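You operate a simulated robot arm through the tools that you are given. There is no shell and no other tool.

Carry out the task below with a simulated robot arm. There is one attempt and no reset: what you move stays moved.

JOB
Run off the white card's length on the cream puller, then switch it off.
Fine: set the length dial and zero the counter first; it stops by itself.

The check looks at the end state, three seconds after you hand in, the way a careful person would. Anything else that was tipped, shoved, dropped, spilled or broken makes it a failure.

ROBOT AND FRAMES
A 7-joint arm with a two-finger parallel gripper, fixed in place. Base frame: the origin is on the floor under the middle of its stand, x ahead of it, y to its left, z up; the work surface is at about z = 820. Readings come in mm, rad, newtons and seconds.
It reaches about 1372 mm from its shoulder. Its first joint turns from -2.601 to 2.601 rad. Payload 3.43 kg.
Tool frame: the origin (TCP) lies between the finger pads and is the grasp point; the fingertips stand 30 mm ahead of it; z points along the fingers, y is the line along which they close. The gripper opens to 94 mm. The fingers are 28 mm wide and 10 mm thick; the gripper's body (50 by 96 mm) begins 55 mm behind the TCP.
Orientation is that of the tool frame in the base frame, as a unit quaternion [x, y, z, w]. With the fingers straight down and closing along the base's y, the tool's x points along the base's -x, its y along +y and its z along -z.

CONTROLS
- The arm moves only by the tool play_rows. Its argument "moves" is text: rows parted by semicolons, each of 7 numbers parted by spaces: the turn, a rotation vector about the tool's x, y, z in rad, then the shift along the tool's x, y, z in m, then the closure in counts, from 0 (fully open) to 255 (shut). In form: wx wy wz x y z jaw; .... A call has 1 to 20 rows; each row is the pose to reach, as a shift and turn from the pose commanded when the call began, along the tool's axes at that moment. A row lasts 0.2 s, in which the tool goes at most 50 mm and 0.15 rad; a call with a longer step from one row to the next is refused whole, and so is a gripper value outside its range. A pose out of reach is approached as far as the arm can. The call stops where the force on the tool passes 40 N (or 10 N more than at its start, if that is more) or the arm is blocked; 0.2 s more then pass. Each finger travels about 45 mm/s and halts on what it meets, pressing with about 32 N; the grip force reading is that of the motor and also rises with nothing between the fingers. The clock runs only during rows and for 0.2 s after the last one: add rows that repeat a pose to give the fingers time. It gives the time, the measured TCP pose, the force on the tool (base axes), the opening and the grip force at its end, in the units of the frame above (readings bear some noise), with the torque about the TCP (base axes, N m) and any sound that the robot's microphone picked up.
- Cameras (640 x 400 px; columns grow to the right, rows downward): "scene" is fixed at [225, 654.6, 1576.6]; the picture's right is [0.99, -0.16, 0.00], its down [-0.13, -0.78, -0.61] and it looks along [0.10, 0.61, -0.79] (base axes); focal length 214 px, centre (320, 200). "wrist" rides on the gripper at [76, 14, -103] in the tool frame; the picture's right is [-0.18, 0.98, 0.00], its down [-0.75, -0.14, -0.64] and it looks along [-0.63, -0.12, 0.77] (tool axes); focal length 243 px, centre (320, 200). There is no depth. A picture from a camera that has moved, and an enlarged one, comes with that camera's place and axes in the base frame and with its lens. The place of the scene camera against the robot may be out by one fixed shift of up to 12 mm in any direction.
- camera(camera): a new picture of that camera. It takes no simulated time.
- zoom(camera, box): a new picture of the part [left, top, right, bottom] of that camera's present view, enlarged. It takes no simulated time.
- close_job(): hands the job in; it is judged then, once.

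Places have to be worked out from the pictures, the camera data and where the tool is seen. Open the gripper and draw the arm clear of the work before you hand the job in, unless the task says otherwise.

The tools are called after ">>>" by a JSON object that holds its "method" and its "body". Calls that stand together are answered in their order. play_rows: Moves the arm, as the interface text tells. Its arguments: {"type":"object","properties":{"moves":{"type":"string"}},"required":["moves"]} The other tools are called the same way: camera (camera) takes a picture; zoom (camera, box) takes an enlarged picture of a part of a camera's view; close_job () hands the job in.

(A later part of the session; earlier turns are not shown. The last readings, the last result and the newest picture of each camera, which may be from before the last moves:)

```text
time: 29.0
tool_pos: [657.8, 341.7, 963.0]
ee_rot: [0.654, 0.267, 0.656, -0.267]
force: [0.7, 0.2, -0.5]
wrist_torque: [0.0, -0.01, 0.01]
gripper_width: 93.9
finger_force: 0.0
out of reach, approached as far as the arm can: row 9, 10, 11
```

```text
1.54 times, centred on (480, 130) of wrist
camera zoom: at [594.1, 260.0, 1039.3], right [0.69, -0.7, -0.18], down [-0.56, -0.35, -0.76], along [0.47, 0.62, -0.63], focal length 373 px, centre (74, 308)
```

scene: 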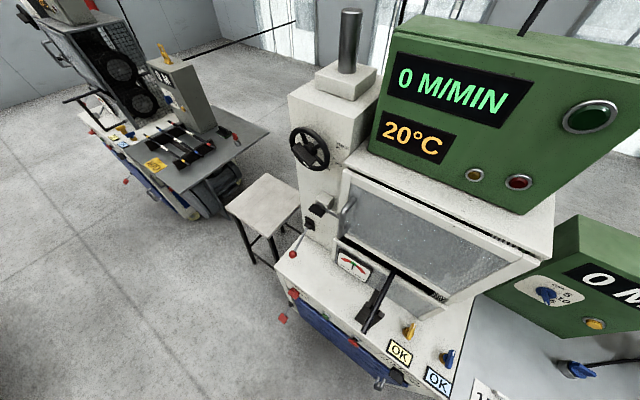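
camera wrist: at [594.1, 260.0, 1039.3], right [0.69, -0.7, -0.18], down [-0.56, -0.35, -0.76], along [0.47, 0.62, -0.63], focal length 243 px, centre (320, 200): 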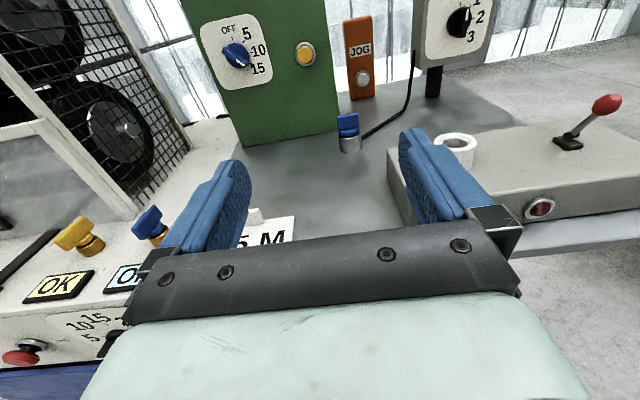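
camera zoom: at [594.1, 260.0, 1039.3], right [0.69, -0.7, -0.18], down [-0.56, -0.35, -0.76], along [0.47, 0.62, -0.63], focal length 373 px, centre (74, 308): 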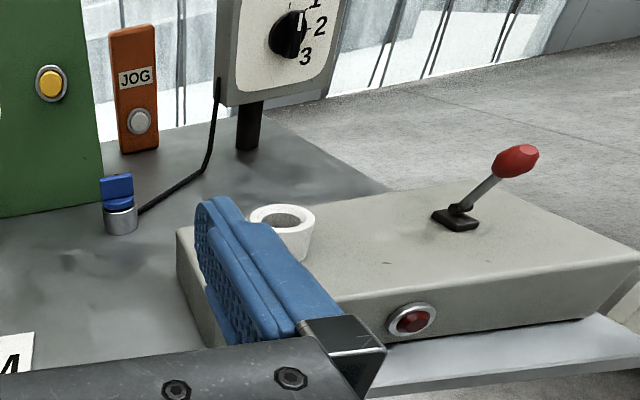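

I'll retreat over the top the way I came (tool pitched down), keeping away from the black lever, and look at the left part of the machine from above.

>>> {"method": "play_rows", "body": {"moves": "0 -0.115 0 0.032 -0.015 -0.018 0; 0 -0.23 0 0.065 -0.030 -0.035 0; 0 -0.35 0 0.097 -0.045 -0.053 0; 0 -0.465 0 0.129 -0.060 -0.070 0; 0 -0.58 0 0.162 -0.075 -0.088 0; 0 -0.7 0 0.194 -0.089 -0.105 0; 0 -0.7 0 0.194 -0.125 -0.105 0; 0 -0.7 0 0.190 -0.165 -0.105 0; 0 -0.7 0 0.185 -0.205 -0.105 0; 0 -0.7 0 0.18 -0.245 -0.105 0; 0 -0.7 0 0.18 -0.285 -0.105 0; 0 -0.7 0 0.18 -0.325 -0.105 0"}}

>>> {"method": "camera", "body": {"camera": "wrist"}}

>>> {"method": "camera", "body": {"camera": "scene"}}

```text
time: 31.6
tool_pos: [466.0, 413.9, 1136.8]
ee_rot: [0.815, 0.392, 0.391, -0.17]
force: [0.2, 0.3, 0.6]
wrist_torque: [-0.01, -0.01, -0.01]
gripper_width: 94.0
finger_force: 0.1
out of reach, approached as far as the arm can: row 1, 2, 3, 4, 5, 7, 8, 9, 10, 11, 12
```

```text
taken
camera wrist: at [455.5, 385.1, 1260.7], right [0.69, -0.72, -0.11], down [-0.72, -0.67, -0.18], along [0.05, 0.2, -0.98], focal length 243 px, centre (320, 200)
```

wrist: 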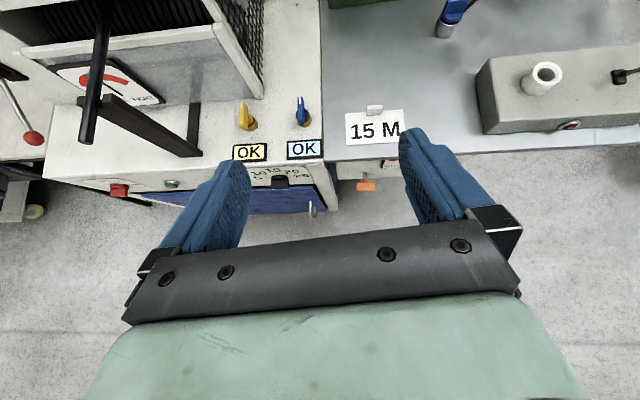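

```text
taken
```

scene: 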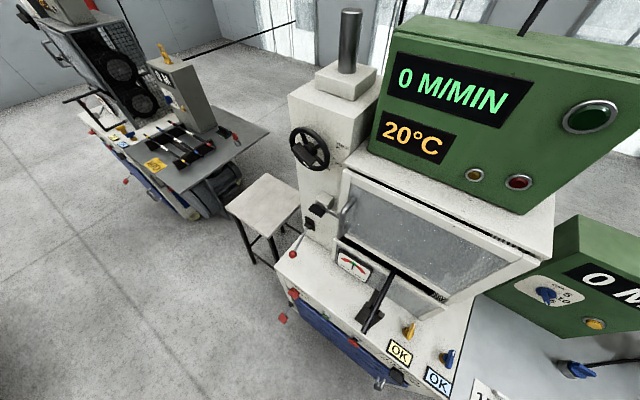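

The black lever's tip stands at about (327, 700, 1030), so I keep well in front of it. I slide left along the machine at n≈580, z≈1080.

>>> {"method": "play_rows", "body": {"moves": "0 0 0 -0.004 -0.040 0.003 0; 0 0 0 -0.008 -0.081 0.006 0; 0 0 0 -0.013 -0.121 0.009 0; 0 0 0 -0.017 -0.161 0.012 0; 0 0 0 -0.021 -0.202 0.015 0; 0 0 0 -0.025 -0.242 0.018 0; 0 0 0 -0.029 -0.282 0.021 0; 0 0 0 -0.033 -0.323 0.024 0; 0 0 0 -0.038 -0.363 0.027 0; 0 0 0 -0.038 -0.363 0.027 0"}}

>>> {"method": "camera", "body": {"camera": "wrist"}}

>>> {"method": "camera", "body": {"camera": "scene"}}

```text
time: 33.8
tool_pos: [392.2, 543.4, 1072.9]
ee_rot: [0.764, 0.48, 0.38, -0.204]
force: [-0.1, -0.3, -0.3]
wrist_torque: [0.01, 0.0, 0.02]
gripper_width: 94.1
finger_force: 0.0
out of reach, approached as far as the arm can: row 1, 2, 3, 4, 5, 6, 7, 8, 9, 10
```

```text
taken
camera wrist: at [384.4, 512.2, 1197.5], right [0.83, -0.55, -0.09], down [-0.56, -0.81, -0.19], along [0.03, 0.21, -0.98], focal length 243 px, centre (320, 200)
```

wrist: 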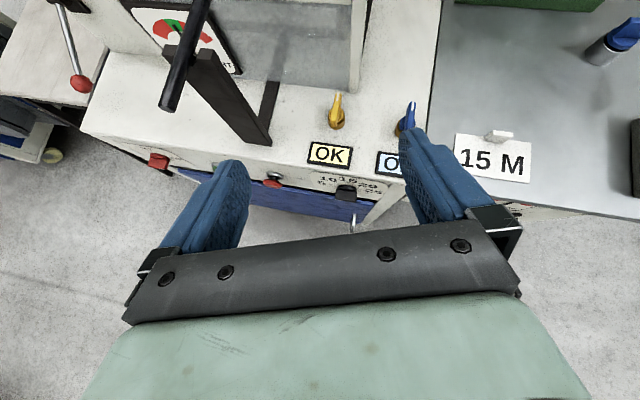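

```text
taken
```

scene: 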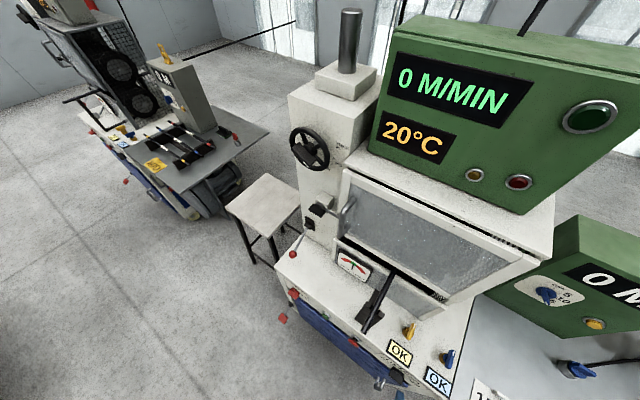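

B-roll runs into a joint limit here, so I roll the tool back by 90° first, in place and slightly backward, then try again.

>>> {"method": "play_rows", "body": {"moves": "0 0 -0.14 0 0 -0.003 0; 0 0 -0.28 0 0 -0.006 0; 0 0 -0.42 0 0 -0.009 0; 0 0 -0.56 0 0 -0.012 0; 0 0 -0.70 0 0 -0.015 0; 0 0 -0.84 0 0 -0.018 0; 0 0 -0.98 0 0 -0.021 0; 0 0 -1.12 0 0 -0.024 0; 0 0 -1.26 0 0 -0.027 0; 0 0 -1.40 0 0 -0.030 0; 0 0 -1.54 0 0 -0.030 0"}}

>>> {"method": "camera", "body": {"camera": "wrist"}}

```text
time: 36.2
tool_pos: [383.1, 518.7, 1091.0]
ee_rot: [0.213, 0.877, 0.415, 0.118]
force: [0.4, -0.2, -0.4]
wrist_torque: [0.02, 0.01, -0.01]
gripper_width: 94.1
finger_force: 0.0
```

```text
taken
camera wrist: at [279.8, 495.3, 1164.1], right [0.43, 0.47, 0.77], down [0.38, -0.87, 0.32], along [0.82, 0.15, -0.55], focal length 243 px, centre (320, 200)
```

wrist: 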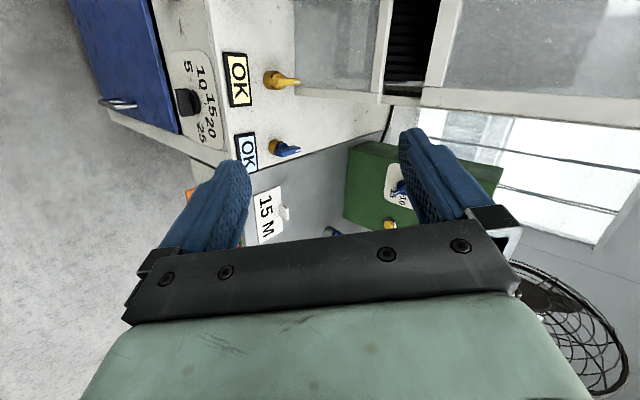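

That orientation is within range. Now I move down-left to about (235, 690, 900) with the tool levelled toward the panel.

>>> {"method": "play_rows", "body": {"moves": "-0.096 -0.041 0.019 0.031 -0.013 0.026 0; -0.191 -0.081 0.038 0.062 -0.026 0.051 0; -0.287 -0.122 0.057 0.093 -0.040 0.077 0; -0.382 -0.163 0.076 0.124 -0.053 0.102 0; -0.478 -0.204 0.095 0.155 -0.066 0.128 0; -0.573 -0.244 0.114 0.187 -0.079 0.154 0; -0.669 -0.285 0.133 0.2177 -0.0926 0.1793 0; -0.669 -0.285 0.133 0.2177 -0.0926 0.1793 0"}}

>>> {"method": "camera", "body": {"camera": "wrist"}}

>>> {"method": "camera", "body": {"camera": "scene"}}

```text
time: 38.0
tool_pos: [244.1, 695.9, 981.5]
ee_rot: [0.268, 0.684, 0.62, 0.275]
force: [-0.6, -0.5, 0.6]
wrist_torque: [0.02, -0.03, -0.03]
gripper_width: 94.0
finger_force: 0.2
out of reach, approached as far as the arm can: row 1, 2, 3, 4, 6, 7, 8
```

```text
taken
camera wrist: at [118.2, 680.4, 1000.1], right [0.15, -0.04, 0.99], down [0.07, -1.0, -0.06], along [0.99, 0.08, -0.15], focal length 243 px, centre (320, 200)
```

wrist: 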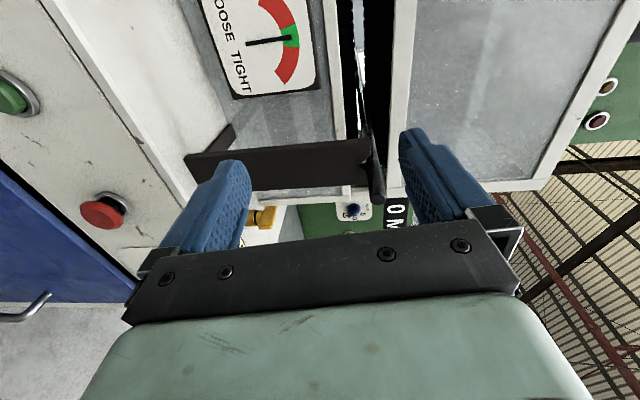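

```text
taken
```

scene: 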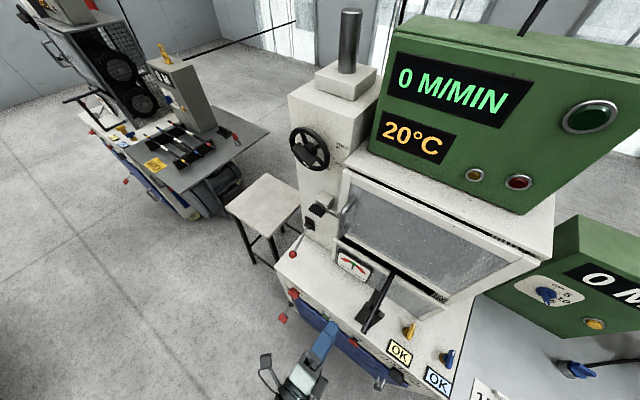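

Gauge shows in the green. I'm in front of the panel but higher than asked; I try moving straight down 120 mm from here.

>>> {"method": "play_rows", "body": {"moves": "0 0 0 0 -0.03 0 0; 0 0 0 0 -0.06 0 0; 0 0 0 0 -0.09 0 0; 0 0 0 0 -0.12 0 0; 0 0 0 0 -0.12 0 0"}}

>>> {"method": "camera", "body": {"camera": "wrist"}}

```text
time: 39.2
tool_pos: [250.1, 690.6, 924.7]
ee_rot: [0.262, 0.71, 0.593, 0.275]
force: [0.1, -0.1, 0.7]
wrist_torque: [0.0, 0.04, 0.0]
gripper_width: 93.9
finger_force: 0.1
out of reach, approached as far as the arm can: row 1, 2, 3, 4, 5
```

```text
taken
camera wrist: at [125.0, 675.4, 948.2], right [0.18, 0.03, 0.98], down [0.08, -1.0, 0.01], along [0.98, 0.08, -0.18], focal length 243 px, centre (320, 200)
```

wrist: 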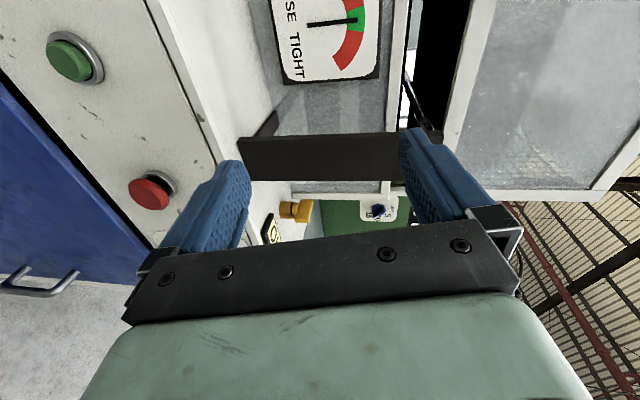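

The wrist pitch limits how level the tool can be this close in, so I aim for a 20° downward tilt at n≈650, z≈740 in front of the green button.

>>> {"method": "play_rows", "body": {"moves": "0.041 0 0.017 0.016 -0.036 0.003 0; 0.082 0 0.033 0.033 -0.071 0.007 0; 0.122 0 0.050 0.049 -0.107 0.010 0; 0.163 0 0.066 0.066 -0.143 0.013 0; 0.204 0 0.083 0.0822 -0.1783 0.0164 0; 0.204 0 0.083 0.0822 -0.1783 0.0164 0"}}

>>> {"method": "camera", "body": {"camera": "wrist"}}

>>> {"method": "camera", "body": {"camera": "scene"}}

```text
time: 40.6
tool_pos: [210.2, 739.4, 780.1]
ee_rot: [0.31, 0.773, 0.507, 0.22]
force: [0.4, -0.8, -1.0]
wrist_torque: [0.05, -0.01, 0.0]
gripper_width: 93.9
finger_force: 0.2
out of reach, approached as far as the arm can: row 1, 2, 3, 4, 5, 6
```

```text
taken
camera wrist: at [92.0, 731.0, 830.8], right [0.38, 0.16, 0.91], down [0.08, -0.99, 0.14], along [0.92, 0.02, -0.39], focal length 243 px, centre (320, 200)
```

wrist: 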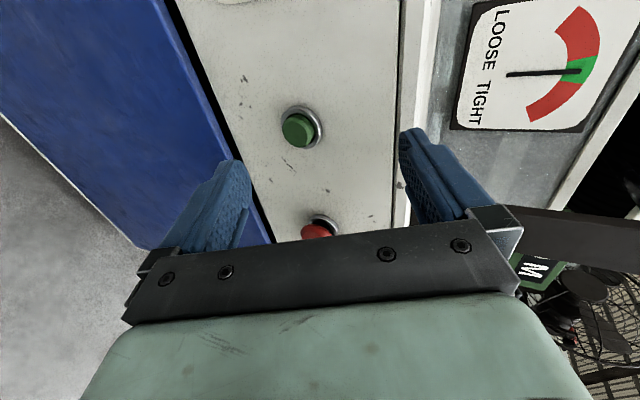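

```text
taken
```

scene: 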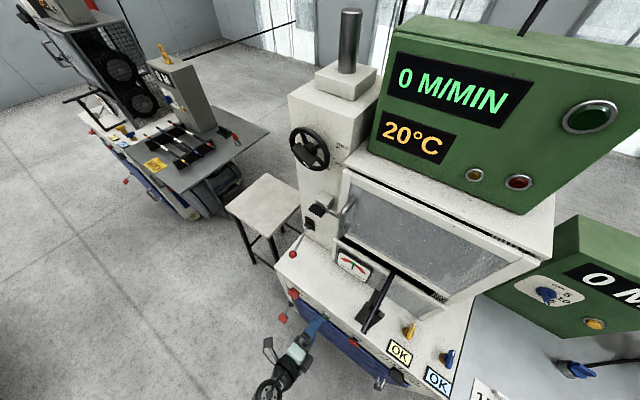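

>>> {"method": "zoom", "body": {"camera": "wrist", "box": [220, 60, 420, 240]}}

>>> {"method": "zoom", "body": {"camera": "scene", "box": [240, 240, 400, 400]}}

```text
2.22 times, centred on (320, 150) of wrist
camera zoom: at [92.0, 731.0, 830.8], right [0.38, 0.16, 0.91], down [0.08, -0.99, 0.14], along [0.92, 0.02, -0.39], focal length 539 px, centre (320, 311)
```

zoom: 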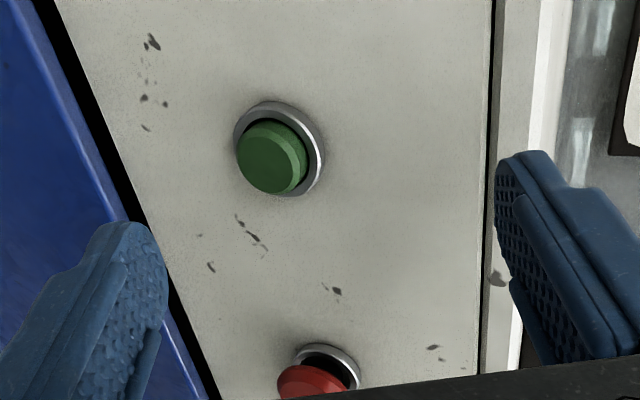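

```text
2.50 times, centred on (320, 320) of scene
camera zoom: at [225.0, 654.6, 1576.6], right [0.99, -0.16, 0.0], down [-0.13, -0.78, -0.61], along [0.1, 0.61, -0.79], focal length 536 px, centre (320, -100)
```

zoom: 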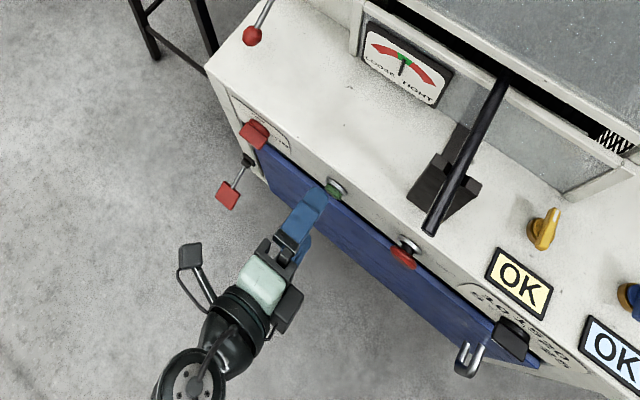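

The green button ring is at about (272, 795, 728). Now I slide left ~150 mm to inspect the red main switch before starting anything.

>>> {"method": "play_rows", "body": {"moves": "0 0 0 0.038 0 -0.002 0; 0 0 0 0.076 0 -0.004 0; 0 0 0 0.114 0 -0.006 0; 0 0 0 0.152 0 -0.008 0; 0 0 0 0.152 0 -0.008 0"}}

>>> {"method": "camera", "body": {"camera": "wrist"}}

>>> {"method": "zoom", "body": {"camera": "wrist", "box": [220, 60, 420, 240]}}

>>> {"method": "zoom", "body": {"camera": "scene", "box": [220, 240, 380, 400]}}

```text
time: 41.8
tool_pos: [98.8, 843.8, 786.3]
ee_rot: [0.308, 0.777, 0.503, 0.22]
force: [-0.1, 0.5, 0.2]
wrist_torque: [-0.04, 0.01, 0.02]
gripper_width: 94.2
finger_force: 0.3
out of reach, approached as far as the arm can: row 3, 4, 5
```

```text
taken
camera wrist: at [-17.8, 836.1, 838.2], right [0.38, 0.17, 0.91], down [0.08, -0.99, 0.15], along [0.92, 0.02, -0.39], focal length 243 px, centre (320, 200)
```

wrist: 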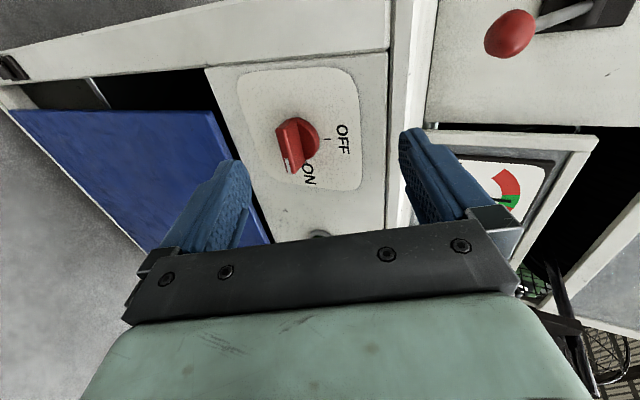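

```text
2.22 times, centred on (320, 150) of wrist
camera zoom: at [-17.8, 836.1, 838.2], right [0.38, 0.17, 0.91], down [0.08, -0.99, 0.15], along [0.92, 0.02, -0.39], focal length 539 px, centre (320, 311)
```

zoom: 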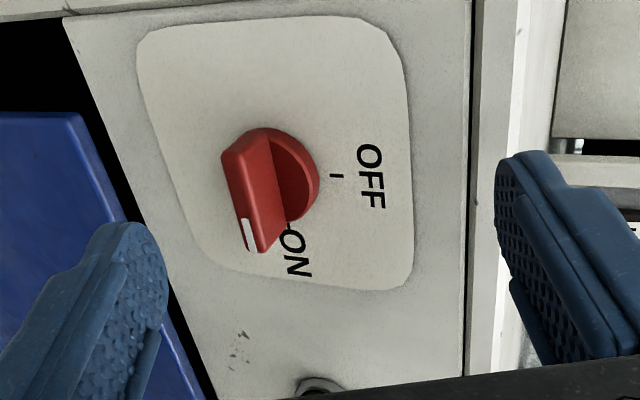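

```text
2.50 times, centred on (300, 320) of scene
camera zoom: at [225.0, 654.6, 1576.6], right [0.99, -0.16, 0.0], down [-0.13, -0.78, -0.61], along [0.1, 0.61, -0.79], focal length 536 px, centre (370, -100)
```

zoom: 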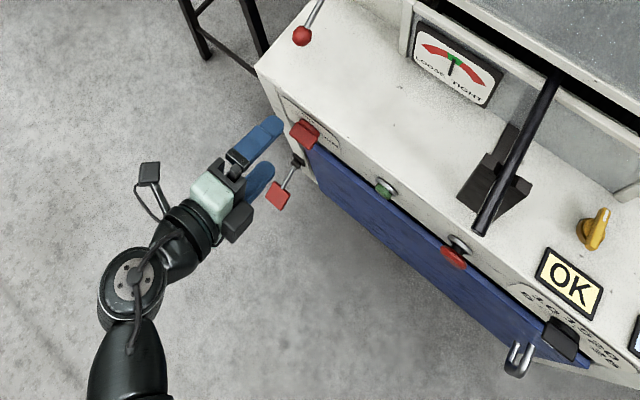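

The red main switch already points to ON (bar horizontal, mark toward ON); OFF is at 12 o'clock. So I go to the green start button: close fingers and position just in front of it.

>>> {"method": "play_rows", "body": {"moves": "0 0 0 -0.040 0 0 100; 0 0 0 -0.080 0 0 180; 0 0 0 -0.120 -0.005 0.005 255; 0 0 0 -0.155 -0.012 0.012 255; 0 0 0 -0.155 -0.024 0.028 255; 0 0 0 -0.155 -0.036 0.044 255; 0 0 0 -0.155 -0.036 0.044 255"}}

>>> {"method": "camera", "body": {"camera": "wrist"}}

>>> {"method": "zoom", "body": {"camera": "wrist", "box": [240, 100, 400, 240]}}

>>> {"method": "zoom", "body": {"camera": "scene", "box": [240, 240, 400, 400]}}

```text
time: 43.4
tool_pos: [233.6, 755.1, 751.2]
ee_rot: [0.307, 0.779, 0.501, 0.219]
force: [0.3, -0.1, 0.3]
wrist_torque: [0.0, 0.02, -0.01]
gripper_width: 0.0
finger_force: 31.8
out of reach, approached as far as the arm can: row 5, 6, 7
```

```text
taken
camera wrist: at [117.1, 748.2, 803.3], right [0.39, 0.17, 0.91], down [0.09, -0.98, 0.15], along [0.92, 0.02, -0.4], focal length 243 px, centre (320, 200)
```

wrist: 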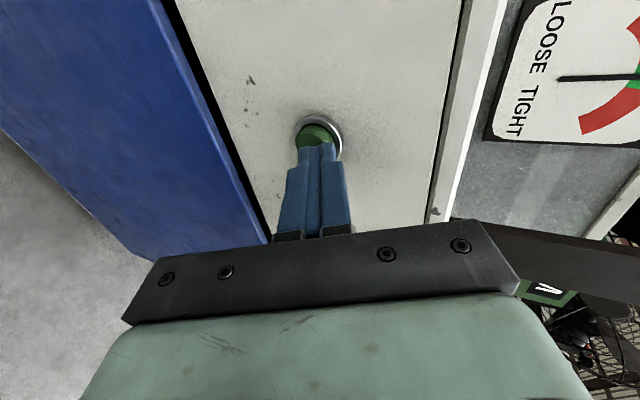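

```text
2.86 times, centred on (320, 170) of wrist
camera zoom: at [117.1, 748.2, 803.3], right [0.39, 0.17, 0.91], down [0.09, -0.98, 0.15], along [0.92, 0.02, -0.4], focal length 693 px, centre (320, 286)
```

zoom: 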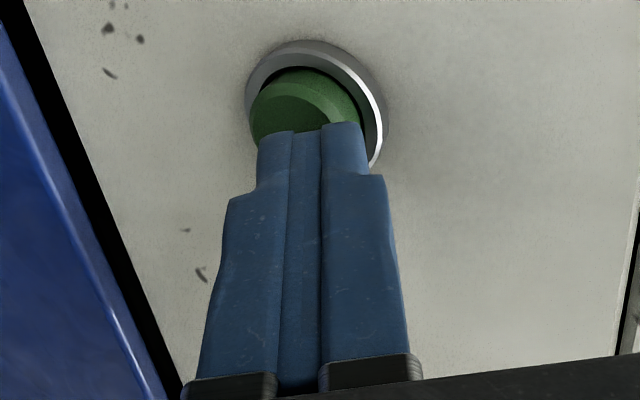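

```text
2.50 times, centred on (320, 320) of scene
camera zoom: at [225.0, 654.6, 1576.6], right [0.99, -0.16, 0.0], down [-0.13, -0.78, -0.61], along [0.1, 0.61, -0.79], focal length 536 px, centre (320, -100)
```

zoom: 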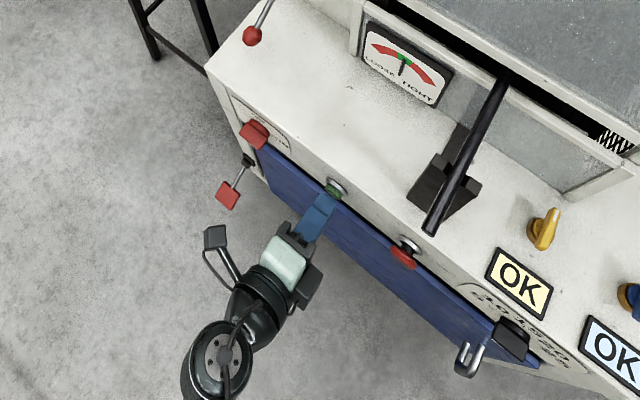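

Fingertips are right in front of the green cap but slightly high; I lower 10 mm and push in gradually.

>>> {"method": "play_rows", "body": {"moves": "0 0 0 0 -0.006 0.004 255; 0 0 0 0 -0.010 0.010 255; 0 0 0 0 -0.010 0.014 255; 0 0 0 0 -0.010 0.017 255; 0 0 0 0 -0.010 0.019 255; 0 0 0 0 -0.010 0.021 255"}}

>>> {"method": "camera", "body": {"camera": "scene"}}

>>> {"method": "zoom", "body": {"camera": "wrist", "box": [240, 100, 400, 240]}}

```text
time: 44.8
tool_pos: [245.9, 764.5, 747.4]
ee_rot: [0.306, 0.778, 0.503, 0.219]
force: [-16.7, -16.6, 9.5]
wrist_torque: [0.15, -0.09, 0.12]
gripper_width: 0.0
finger_force: 32.1
out of reach, approached as far as the arm can: row 1, 2, 3, 4, 5, 6
heard: click
stopped in row 6: the force on the tool passed its limit at 43 N (the readings are from after the stop); the commanded pose is now the measured one
```

```text
taken
```

scene: 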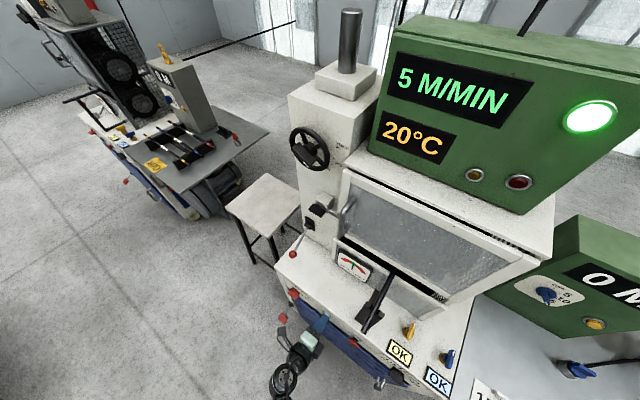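

```text
2.86 times, centred on (320, 170) of wrist
camera zoom: at [128.2, 756.8, 798.8], right [0.39, 0.17, 0.91], down [0.09, -0.98, 0.15], along [0.92, 0.02, -0.39], focal length 693 px, centre (320, 286)
```

zoom: 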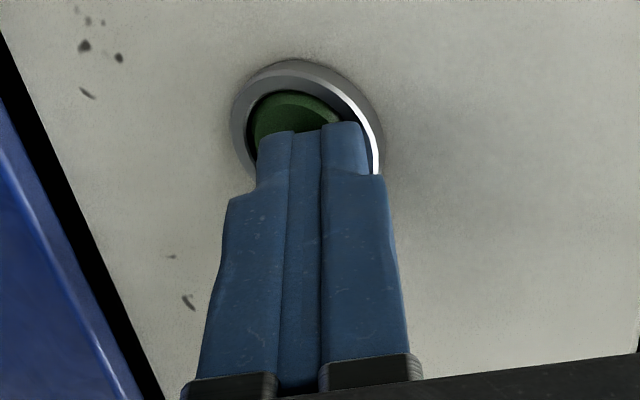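

Click, the green lamp lit and it reads 5 M/MIN – it's running. I back off the button.

>>> {"method": "play_rows", "body": {"moves": "0 0 0 0 0 -0.015 255; 0 0 0 0 0 -0.03 255; 0 0 0 0 0.01 -0.045 255; 0 0 0 0 0.02 -0.06 200; 0 0 0 0 0.03 -0.06 100; 0 0 0 0 0.03 -0.06 0; 0 0 0 0 0.03 -0.06 0; 0 0 0 0 0.03 -0.06 0"}}

>>> {"method": "camera", "body": {"camera": "scene"}}

>>> {"method": "camera", "body": {"camera": "wrist"}}

```text
time: 46.6
tool_pos: [216.6, 736.0, 796.7]
ee_rot: [0.307, 0.778, 0.502, 0.218]
force: [-0.5, -0.6, 0.8]
wrist_torque: [-0.01, -0.01, 0.01]
gripper_width: 93.9
finger_force: 0.1
```

```text
taken
```

scene: 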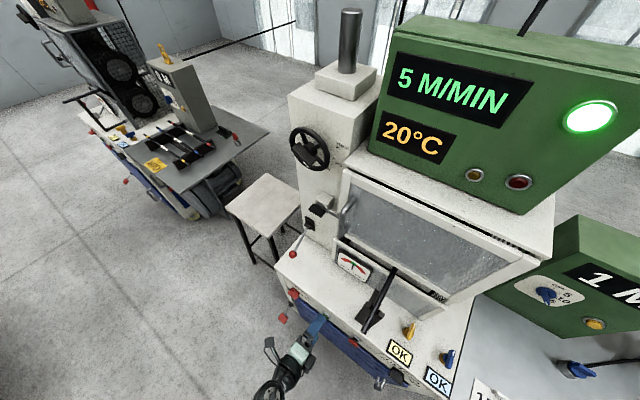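

```text
taken
camera wrist: at [98.9, 728.8, 849.2], right [0.39, 0.17, 0.91], down [0.09, -0.98, 0.15], along [0.92, 0.02, -0.39], focal length 243 px, centre (320, 200)
```

wrist: 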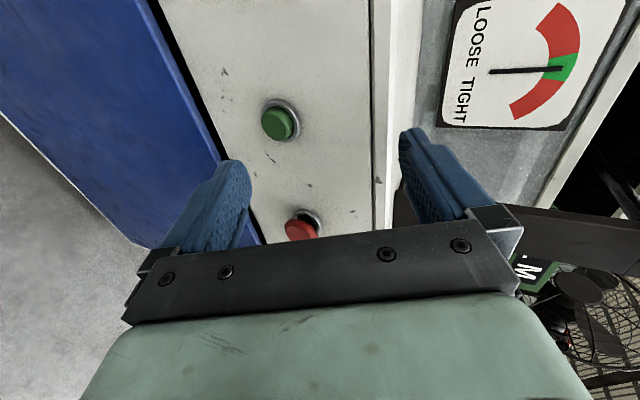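

The counter already shows 1 M, so it advances briskly. While it runs I move to the front of the main switch (without touching it).

>>> {"method": "play_rows", "body": {"moves": "0 0 0 0.04 0 0 0; 0 0 0 0.08 0 0 0; 0 0 0 0.12 0 0 0; 0 0 0 0.162 0 0 0; 0 0 0 0.162 -0.009 0.012 0; 0 0 0 0.162 -0.0186 0.0242 0; 0 0 0 0.162 -0.0186 0.0242 0"}}

>>> {"method": "camera", "body": {"camera": "wrist"}}

>>> {"method": "zoom", "body": {"camera": "wrist", "box": [220, 60, 420, 240]}}

>>> {"method": "camera", "body": {"camera": "scene"}}

```text
time: 48.2
tool_pos: [112.2, 861.4, 765.9]
ee_rot: [0.306, 0.781, 0.498, 0.219]
force: [0.5, 0.1, 0.6]
wrist_torque: [-0.01, 0.0, -0.01]
gripper_width: 94.1
finger_force: 0.0
```

```text
taken
camera wrist: at [-5.5, 852.7, 817.8], right [0.39, 0.18, 0.9], down [0.09, -0.98, 0.16], along [0.92, 0.02, -0.4], focal length 243 px, centre (320, 200)
```

wrist: 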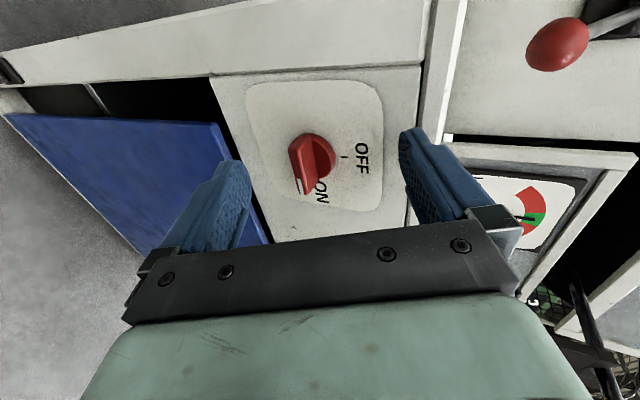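

```text
2.22 times, centred on (320, 150) of wrist
camera zoom: at [-5.5, 852.7, 817.8], right [0.39, 0.18, 0.9], down [0.09, -0.98, 0.16], along [0.92, 0.02, -0.4], focal length 539 px, centre (320, 311)
```

zoom: 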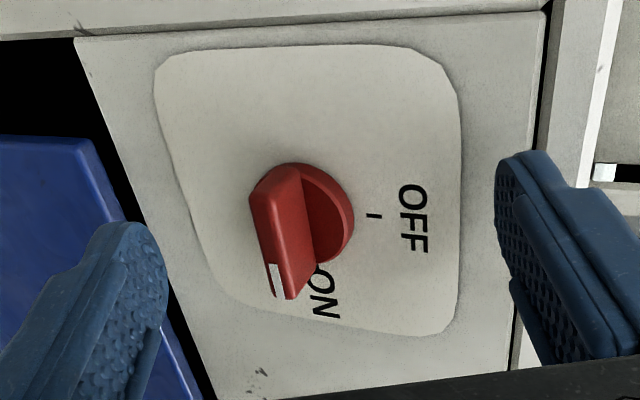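

```text
taken
```

scene: 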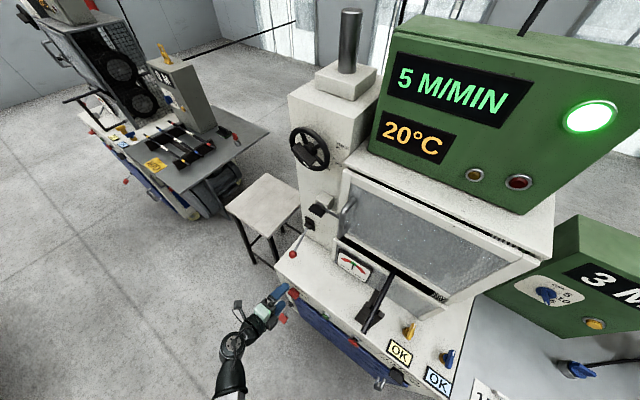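

It counts about 1 m/s (3 M now). I align in front of the switch at a safe distance, fingers set to ~40 mm, and let it run on.

>>> {"method": "play_rows", "body": {"moves": "0 0 0 -0.008 -0.008 -0.006 146; 0 0 0 -0.0163 -0.016 -0.0087 146; 0 0 0 -0.0163 -0.016 -0.0087 146; 0 0 0 -0.0163 -0.016 -0.0087 146; 0 0 0 -0.0163 -0.016 -0.0087 146; 0 0 0 -0.0163 -0.016 -0.0087 146"}}

>>> {"method": "camera", "body": {"camera": "wrist"}}

>>> {"method": "zoom", "body": {"camera": "wrist", "box": [240, 80, 400, 220]}}

>>> {"method": "camera", "body": {"camera": "scene"}}

>>> {"method": "zoom", "body": {"camera": "scene", "box": [250, 270, 330, 350]}}

```text
time: 49.6
tool_pos: [117.3, 840.4, 763.9]
ee_rot: [0.304, 0.783, 0.497, 0.218]
force: [0.7, 0.0, 0.4]
wrist_torque: [0.05, -0.01, 0.01]
gripper_width: 40.2
finger_force: 0.0
out of reach, approached as far as the arm can: row 1, 2, 3, 4, 5, 6
```

```text
taken
camera wrist: at [-0.7, 832.8, 816.1], right [0.39, 0.19, 0.9], down [0.09, -0.98, 0.17], along [0.92, 0.02, -0.4], focal length 243 px, centre (320, 200)
```

wrist: 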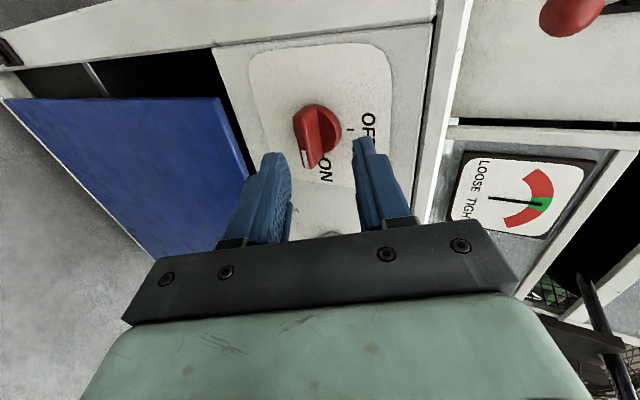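

```text
2.86 times, centred on (320, 150) of wrist
camera zoom: at [-0.7, 832.8, 816.1], right [0.39, 0.19, 0.9], down [0.09, -0.98, 0.17], along [0.92, 0.02, -0.4], focal length 693 px, centre (320, 343)
```

zoom: 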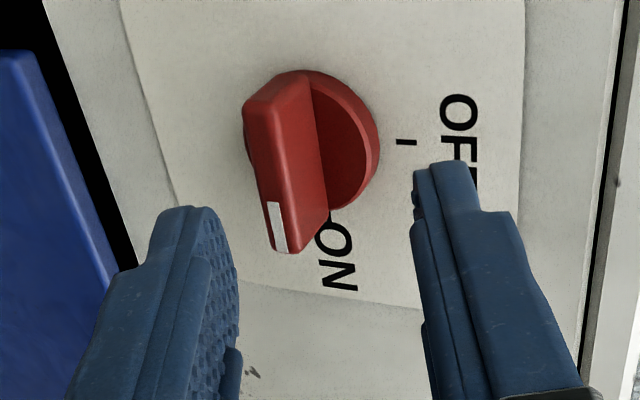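

```text
taken
```

scene: 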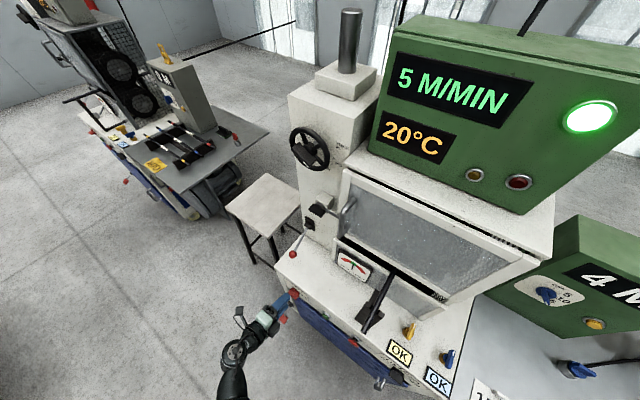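

```text
5.00 times, centred on (290, 310) of scene
camera zoom: at [225.0, 654.6, 1576.6], right [0.99, -0.16, 0.0], down [-0.13, -0.78, -0.61], along [0.1, 0.61, -0.79], focal length 1072 px, centre (470, -350)
```

zoom: 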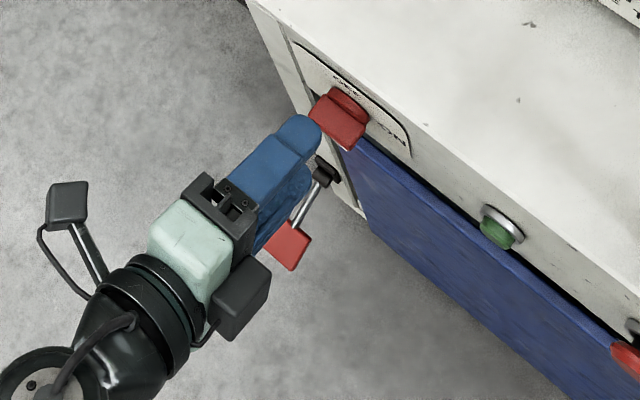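

The switch knob is at about u-aligned, ~12 mm below the tool axis; the machine is at 4 M. I hold still and let it run.

>>> {"method": "play_rows", "body": {"moves": "0 0 0 0 0 0 146; 0 0 0 0 0 0 146; 0 0 0 0 0 0 146; 0 0 0 0 0 0 146; 0 0 0 0 0 0 146; 0 0 0 0 0 0 146; 0 0 0 0 0 0 146; 0 0 0 0 0 0 146; 0 0 0 0 0 0 146; 0 0 0 0 0 0 146; 0 0 0 0 0 0 146; 0 0 0 0 0 0 146; 0 0 0 0 0 0 146; 0 0 0 0 0 0 146; 0 0 0 0 0 0 146; 0 0 0 0 0 0 146; 0 0 0 0 0 0 146; 0 0 0 0 0 0 146; 0 0 0 0 0 0 146; 0 0 0 0 0 0 146"}}

>>> {"method": "camera", "body": {"camera": "scene"}}

```text
time: 53.8
tool_pos: [118.0, 841.2, 764.5]
ee_rot: [0.305, 0.783, 0.497, 0.219]
force: [-0.9, -0.8, 0.5]
wrist_torque: [-0.01, -0.02, -0.02]
gripper_width: 40.2
finger_force: 0.0
```

```text
taken
```

scene: 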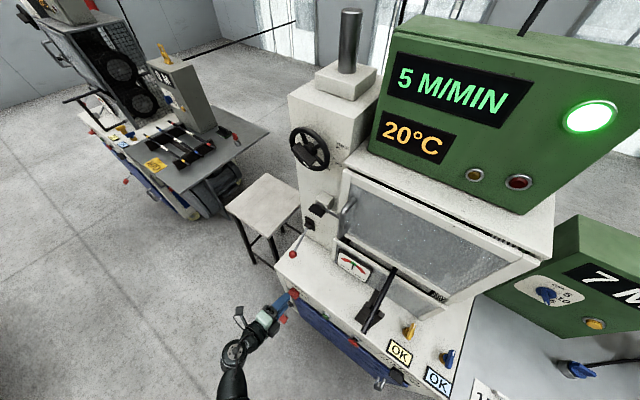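

It reads 7 M; still running. I keep waiting.

>>> {"method": "play_rows", "body": {"moves": "0 0 0 0 0 0 146; 0 0 0 0 0 0 146; 0 0 0 0 0 0 146; 0 0 0 0 0 0 146; 0 0 0 0 0 0 146; 0 0 0 0 0 0 146; 0 0 0 0 0 0 146; 0 0 0 0 0 0 146; 0 0 0 0 0 0 146; 0 0 0 0 0 0 146; 0 0 0 0 0 0 146; 0 0 0 0 0 0 146; 0 0 0 0 0 0 146; 0 0 0 0 0 0 146; 0 0 0 0 0 0 146; 0 0 0 0 0 0 146; 0 0 0 0 0 0 146; 0 0 0 0 0 0 146; 0 0 0 0 0 0 146; 0 0 0 0 0 0 146"}}

>>> {"method": "zoom", "body": {"camera": "scene", "box": [360, 0, 640, 350]}}

```text
time: 58.0
tool_pos: [116.4, 840.7, 763.1]
ee_rot: [0.305, 0.783, 0.496, 0.219]
force: [0.3, 0.4, -0.3]
wrist_torque: [-0.01, 0.02, 0.0]
gripper_width: 40.2
finger_force: 0.0
```

```text
1.14 times, centred on (500, 175) of scene
camera zoom: at [225.0, 654.6, 1576.6], right [0.99, -0.16, 0.0], down [-0.13, -0.78, -0.61], along [0.1, 0.61, -0.79], focal length 245 px, centre (114, 229)
```

zoom: 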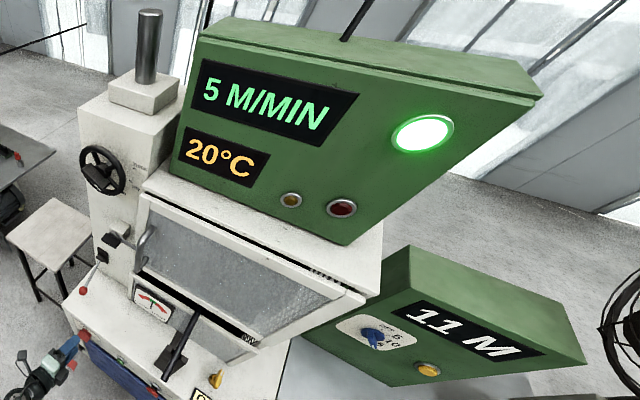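

Now 11 M; a few more seconds.

>>> {"method": "play_rows", "body": {"moves": "0 0 0 0 0 0 146; 0 0 0 0 0 0 146; 0 0 0 0 0 0 146; 0 0 0 0 0 0 146; 0 0 0 0 0 0 146; 0 0 0 0 0 0 146; 0 0 0 0 0 0 146; 0 0 0 0 0 0 146; 0 0 0 0 0 0 146; 0 0 0 0 0 0 146; 0 0 0 0 0 0 146; 0 0 0 0 0 0 146; 0 0 0 0 0 0 146; 0 0 0 0 0 0 146; 0 0 0 0 0 0 146; 0 0 0 0 0 0 146; 0 0 0 0 0 0 146; 0 0 0 0 0 0 146; 0 0 0 0 0 0 146; 0 0 0 0 0 0 146"}}

>>> {"method": "zoom", "body": {"camera": "scene", "box": [360, 0, 640, 350]}}

```text
time: 62.2
tool_pos: [116.6, 839.7, 763.6]
ee_rot: [0.305, 0.783, 0.496, 0.218]
force: [0.0, 0.7, 0.0]
wrist_torque: [0.05, 0.01, 0.01]
gripper_width: 40.2
finger_force: 0.0
```

```text
1.14 times, centred on (500, 175) of scene
camera zoom: at [225.0, 654.6, 1576.6], right [0.99, -0.16, 0.0], down [-0.13, -0.78, -0.61], along [0.1, 0.61, -0.79], focal length 245 px, centre (114, 229)
```

zoom: 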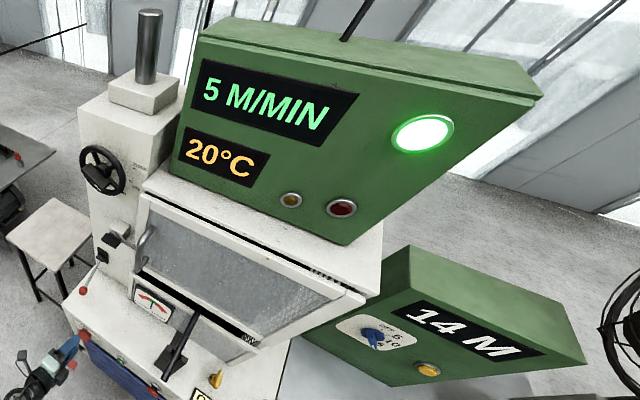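

14 M; nearly there. Waiting once more for the automatic stop.

>>> {"method": "play_rows", "body": {"moves": "0 0 0 0 0 0 146; 0 0 0 0 0 0 146; 0 0 0 0 0 0 146; 0 0 0 0 0 0 146; 0 0 0 0 0 0 146; 0 0 0 0 0 0 146; 0 0 0 0 0 0 146; 0 0 0 0 0 0 146; 0 0 0 0 0 0 146; 0 0 0 0 0 0 146; 0 0 0 0 0 0 146; 0 0 0 0 0 0 146; 0 0 0 0 0 0 146; 0 0 0 0 0 0 146; 0 0 0 0 0 0 146; 0 0 0 0 0 0 146"}}

>>> {"method": "zoom", "body": {"camera": "scene", "box": [360, 0, 640, 350]}}

>>> {"method": "zoom", "body": {"camera": "wrist", "box": [240, 80, 400, 220]}}

```text
time: 65.6
tool_pos: [116.2, 840.5, 763.1]
ee_rot: [0.305, 0.783, 0.496, 0.219]
force: [0.2, -0.2, -0.4]
wrist_torque: [-0.02, -0.03, 0.0]
gripper_width: 39.9
finger_force: 0.0
```

```text
1.14 times, centred on (500, 175) of scene
camera zoom: at [225.0, 654.6, 1576.6], right [0.99, -0.16, 0.0], down [-0.13, -0.78, -0.61], along [0.1, 0.61, -0.79], focal length 245 px, centre (114, 229)
```

zoom: 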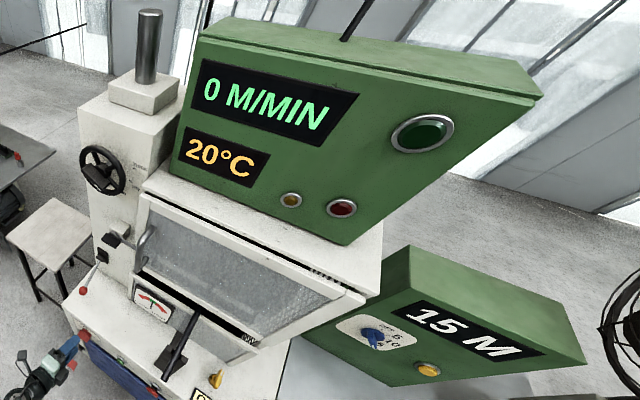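

```text
2.86 times, centred on (320, 150) of wrist
camera zoom: at [-0.7, 832.8, 816.1], right [0.39, 0.19, 0.9], down [0.09, -0.98, 0.17], along [0.92, 0.02, -0.4], focal length 693 px, centre (320, 343)
```

zoom: 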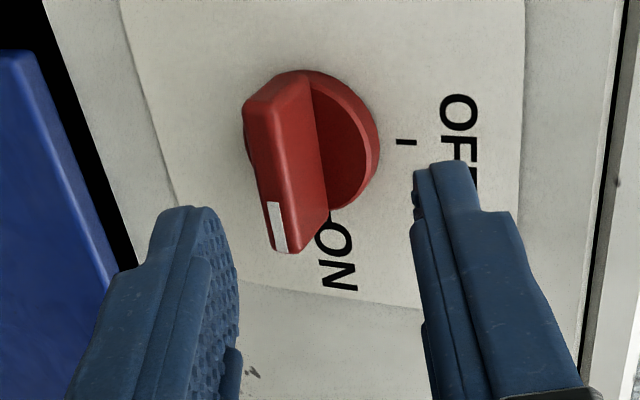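

Stopped at 15 M, 0 M/MIN, lamp out. Now I bring the half-open fingers diagonally down around the switch bar (one above, one below), tips stopping short of the panel.

>>> {"method": "play_rows", "body": {"moves": "0 0 0 -0.0005 -0.002 0.008 146; 0 0 0 -0.001 -0.004 0.016 146; 0 0 0 -0.001 -0.006 0.024 146; 0 0 0 -0.0015 -0.0075 0.032 146; 0 0 0 -0.0017 -0.0088 0.0396 146; 0 0 0 -0.0017 -0.0088 0.0396 146"}}

>>> {"method": "zoom", "body": {"camera": "wrist", "box": [220, 80, 420, 240]}}

>>> {"method": "zoom", "body": {"camera": "scene", "box": [250, 270, 330, 350]}}

```text
time: 67.1
tool_pos: [141.4, 861.5, 750.4]
ee_rot: [0.303, 0.782, 0.499, 0.218]
force: [-9.1, -9.9, 6.3]
wrist_torque: [0.28, -0.4, -0.17]
gripper_width: 39.7
finger_force: 0.0
out of reach, approached as far as the arm can: row 1, 2, 3, 4, 5, 6
stopped in row 6: the force on the tool passed its limit at 42 N (the readings are from after the stop); the commanded pose is now the measured one
```

```text
2.50 times, centred on (320, 160) of wrist
camera zoom: at [24.2, 854.0, 802.1], right [0.39, 0.19, 0.9], down [0.09, -0.98, 0.16], along [0.92, 0.02, -0.4], focal length 606 px, centre (320, 300)
```

zoom: 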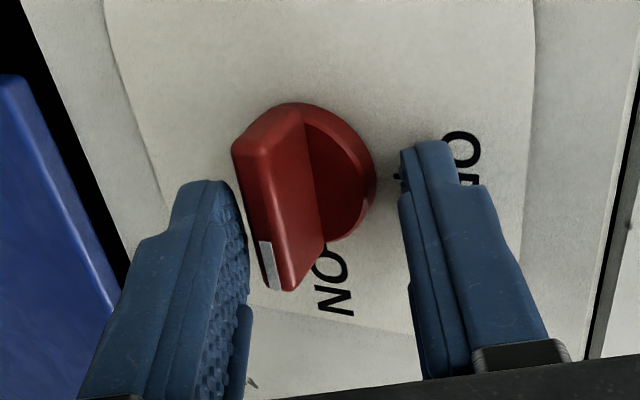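

```text
5.00 times, centred on (290, 310) of scene
camera zoom: at [225.0, 654.6, 1576.6], right [0.99, -0.16, 0.0], down [-0.13, -0.78, -0.61], along [0.1, 0.61, -0.79], focal length 1072 px, centre (470, -350)
```

zoom: 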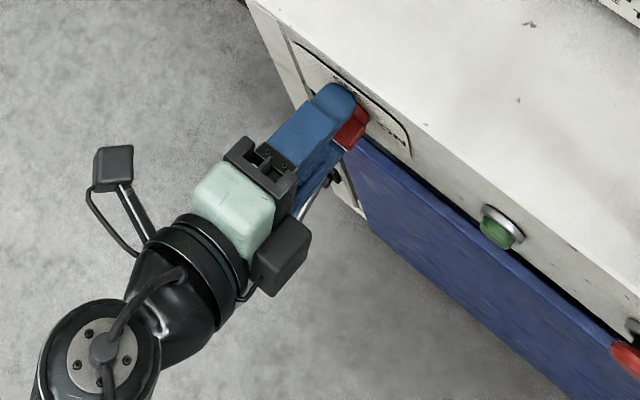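

The upper fingertip touched the panel (I stopped at the limit; nothing moved). I back off 18 mm, tilt the tool a little more down (30°), lower it 8 mm, narrow the gap to ~30 mm, and re-approach more shallowly.

>>> {"method": "play_rows", "body": {"moves": "0 0 0 0 0 -0.010 146; 0 0 0 0 0 -0.020 160; 0.05 -0.006 0.025 0.0005 -0.004 -0.020 174; 0.105 -0.012 0.05 0.001 -0.008 -0.020 174; 0.105 -0.012 0.05 0.001 -0.008 -0.012 174; 0.105 -0.012 0.05 0.001 -0.008 -0.012 174"}}

>>> {"method": "zoom", "body": {"camera": "wrist", "box": [220, 80, 420, 240]}}

```text
time: 68.5
tool_pos: [131.3, 853.8, 746.7]
ee_rot: [0.337, 0.799, 0.459, 0.193]
force: [-0.8, 0.1, -0.2]
wrist_torque: [0.0, 0.01, -0.03]
gripper_width: 29.9
finger_force: 0.1
```

```text
2.50 times, centred on (320, 160) of wrist
camera zoom: at [20.1, 852.4, 810.5], right [0.48, 0.21, 0.85], down [0.08, -0.98, 0.2], along [0.87, -0.03, -0.49], focal length 606 px, centre (320, 300)
```

zoom: 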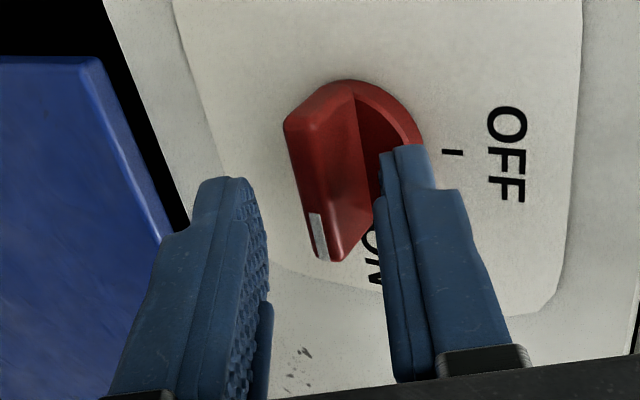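

Now the bar sits centred between the fingers. I advance 8 mm and close on it.

>>> {"method": "play_rows", "body": {"moves": "0 0 0 0 0 0.004 174; 0 0 0 0 0 0.008 174; 0 0 0 0 0 0.008 200; 0 0 0 0 0 0.008 230; 0 0 0 0 0 0.008 255; 0 0 0 0 0 0.008 255"}}

>>> {"method": "zoom", "body": {"camera": "wrist", "box": [220, 80, 420, 240]}}

>>> {"method": "zoom", "body": {"camera": "scene", "box": [250, 270, 330, 350]}}

```text
time: 69.9
tool_pos: [136.8, 857.6, 743.5]
ee_rot: [0.337, 0.798, 0.46, 0.195]
force: [4.8, 6.5, 14.5]
wrist_torque: [0.54, -0.65, 0.32]
gripper_width: 14.9
finger_force: 45.3
```

```text
2.50 times, centred on (320, 160) of wrist
camera zoom: at [24.8, 857.1, 807.3], right [0.48, 0.21, 0.85], down [0.08, -0.98, 0.2], along [0.87, -0.03, -0.49], focal length 606 px, centre (320, 300)
```

zoom: 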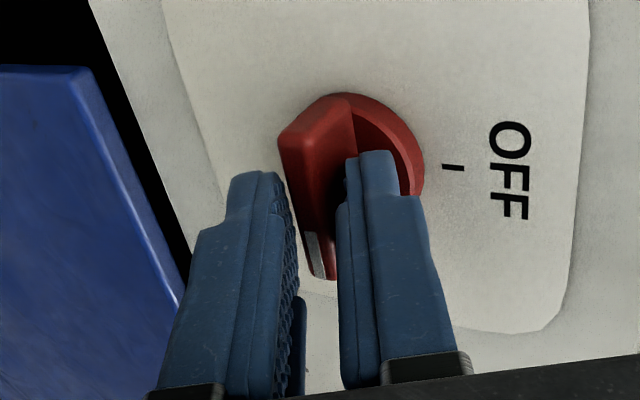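

```text
5.00 times, centred on (290, 310) of scene
camera zoom: at [225.0, 654.6, 1576.6], right [0.99, -0.16, 0.0], down [-0.13, -0.78, -0.61], along [0.1, 0.61, -0.79], focal length 1072 px, centre (470, -350)
```

zoom: 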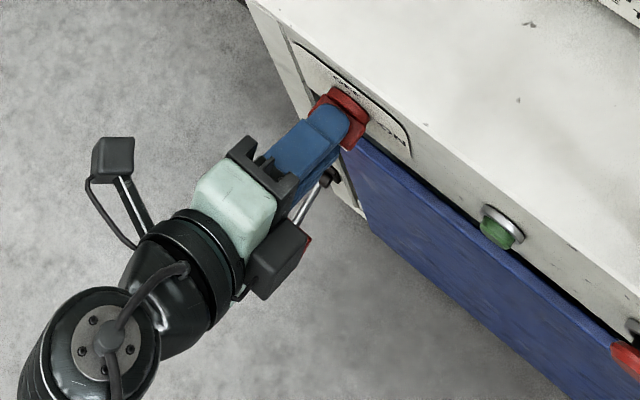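

The bar is held (14.9 mm across the tilted pads). I turn counter-clockwise (toward OFF), first half.

>>> {"method": "play_rows", "body": {"moves": "0 0 -0.1 0 0 0 255; 0 0 -0.2 0 0 0 255; 0 0 -0.3 0 0 0 255; 0 0 -0.4 0 0 0 255; 0 0 -0.5 0 0 0 255; 0 0 -0.6 0 0 0 255; 0 0 -0.7 0 0 0 255; 0 0 -0.8 0 0 0 255"}}

>>> {"method": "camera", "body": {"camera": "wrist"}}

>>> {"method": "zoom", "body": {"camera": "wrist", "box": [220, 80, 420, 240]}}

>>> {"method": "zoom", "body": {"camera": "scene", "box": [250, 270, 330, 350]}}

```text
time: 70.9
tool_pos: [136.0, 856.1, 744.5]
ee_rot: [0.182, 0.848, 0.416, 0.275]
force: [-6.8, -7.3, 9.9]
wrist_torque: [0.5, -0.45, -0.33]
gripper_width: 13.8
finger_force: 44.9
stopped in row 4: the force on the tool passed its limit at 43 N (the readings are from after the stop); the commanded pose is now the measured one
```

```text
taken
camera wrist: at [12.7, 844.6, 783.0], right [0.22, 0.48, 0.85], down [0.18, -0.88, 0.45], along [0.96, 0.05, -0.28], focal length 243 px, centre (320, 200)
```

wrist: 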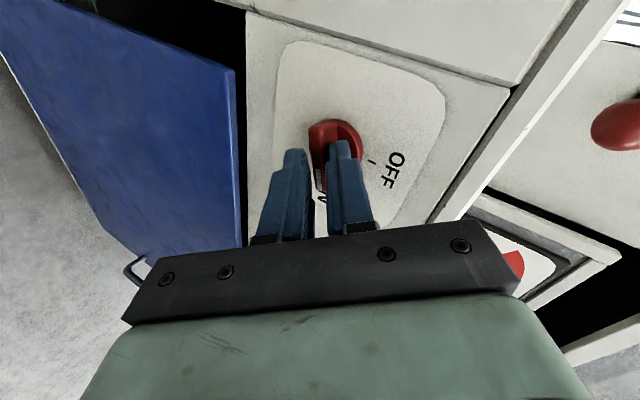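

```text
2.50 times, centred on (320, 160) of wrist
camera zoom: at [12.7, 844.6, 783.0], right [0.22, 0.48, 0.85], down [0.18, -0.88, 0.45], along [0.96, 0.05, -0.28], focal length 606 px, centre (320, 300)
```

zoom: 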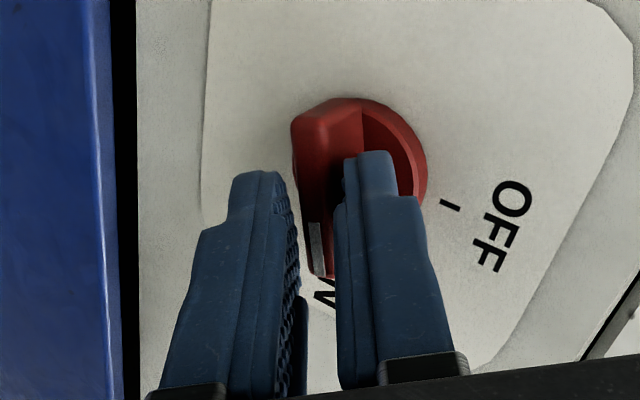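

```text
5.00 times, centred on (290, 310) of scene
camera zoom: at [225.0, 654.6, 1576.6], right [0.99, -0.16, 0.0], down [-0.13, -0.78, -0.61], along [0.1, 0.61, -0.79], focal length 1072 px, centre (470, -350)
```

zoom: 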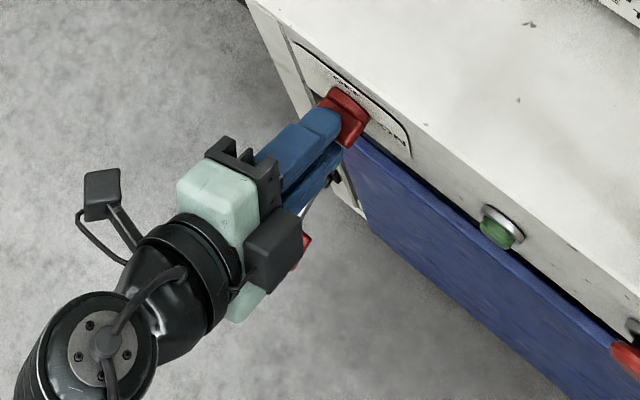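

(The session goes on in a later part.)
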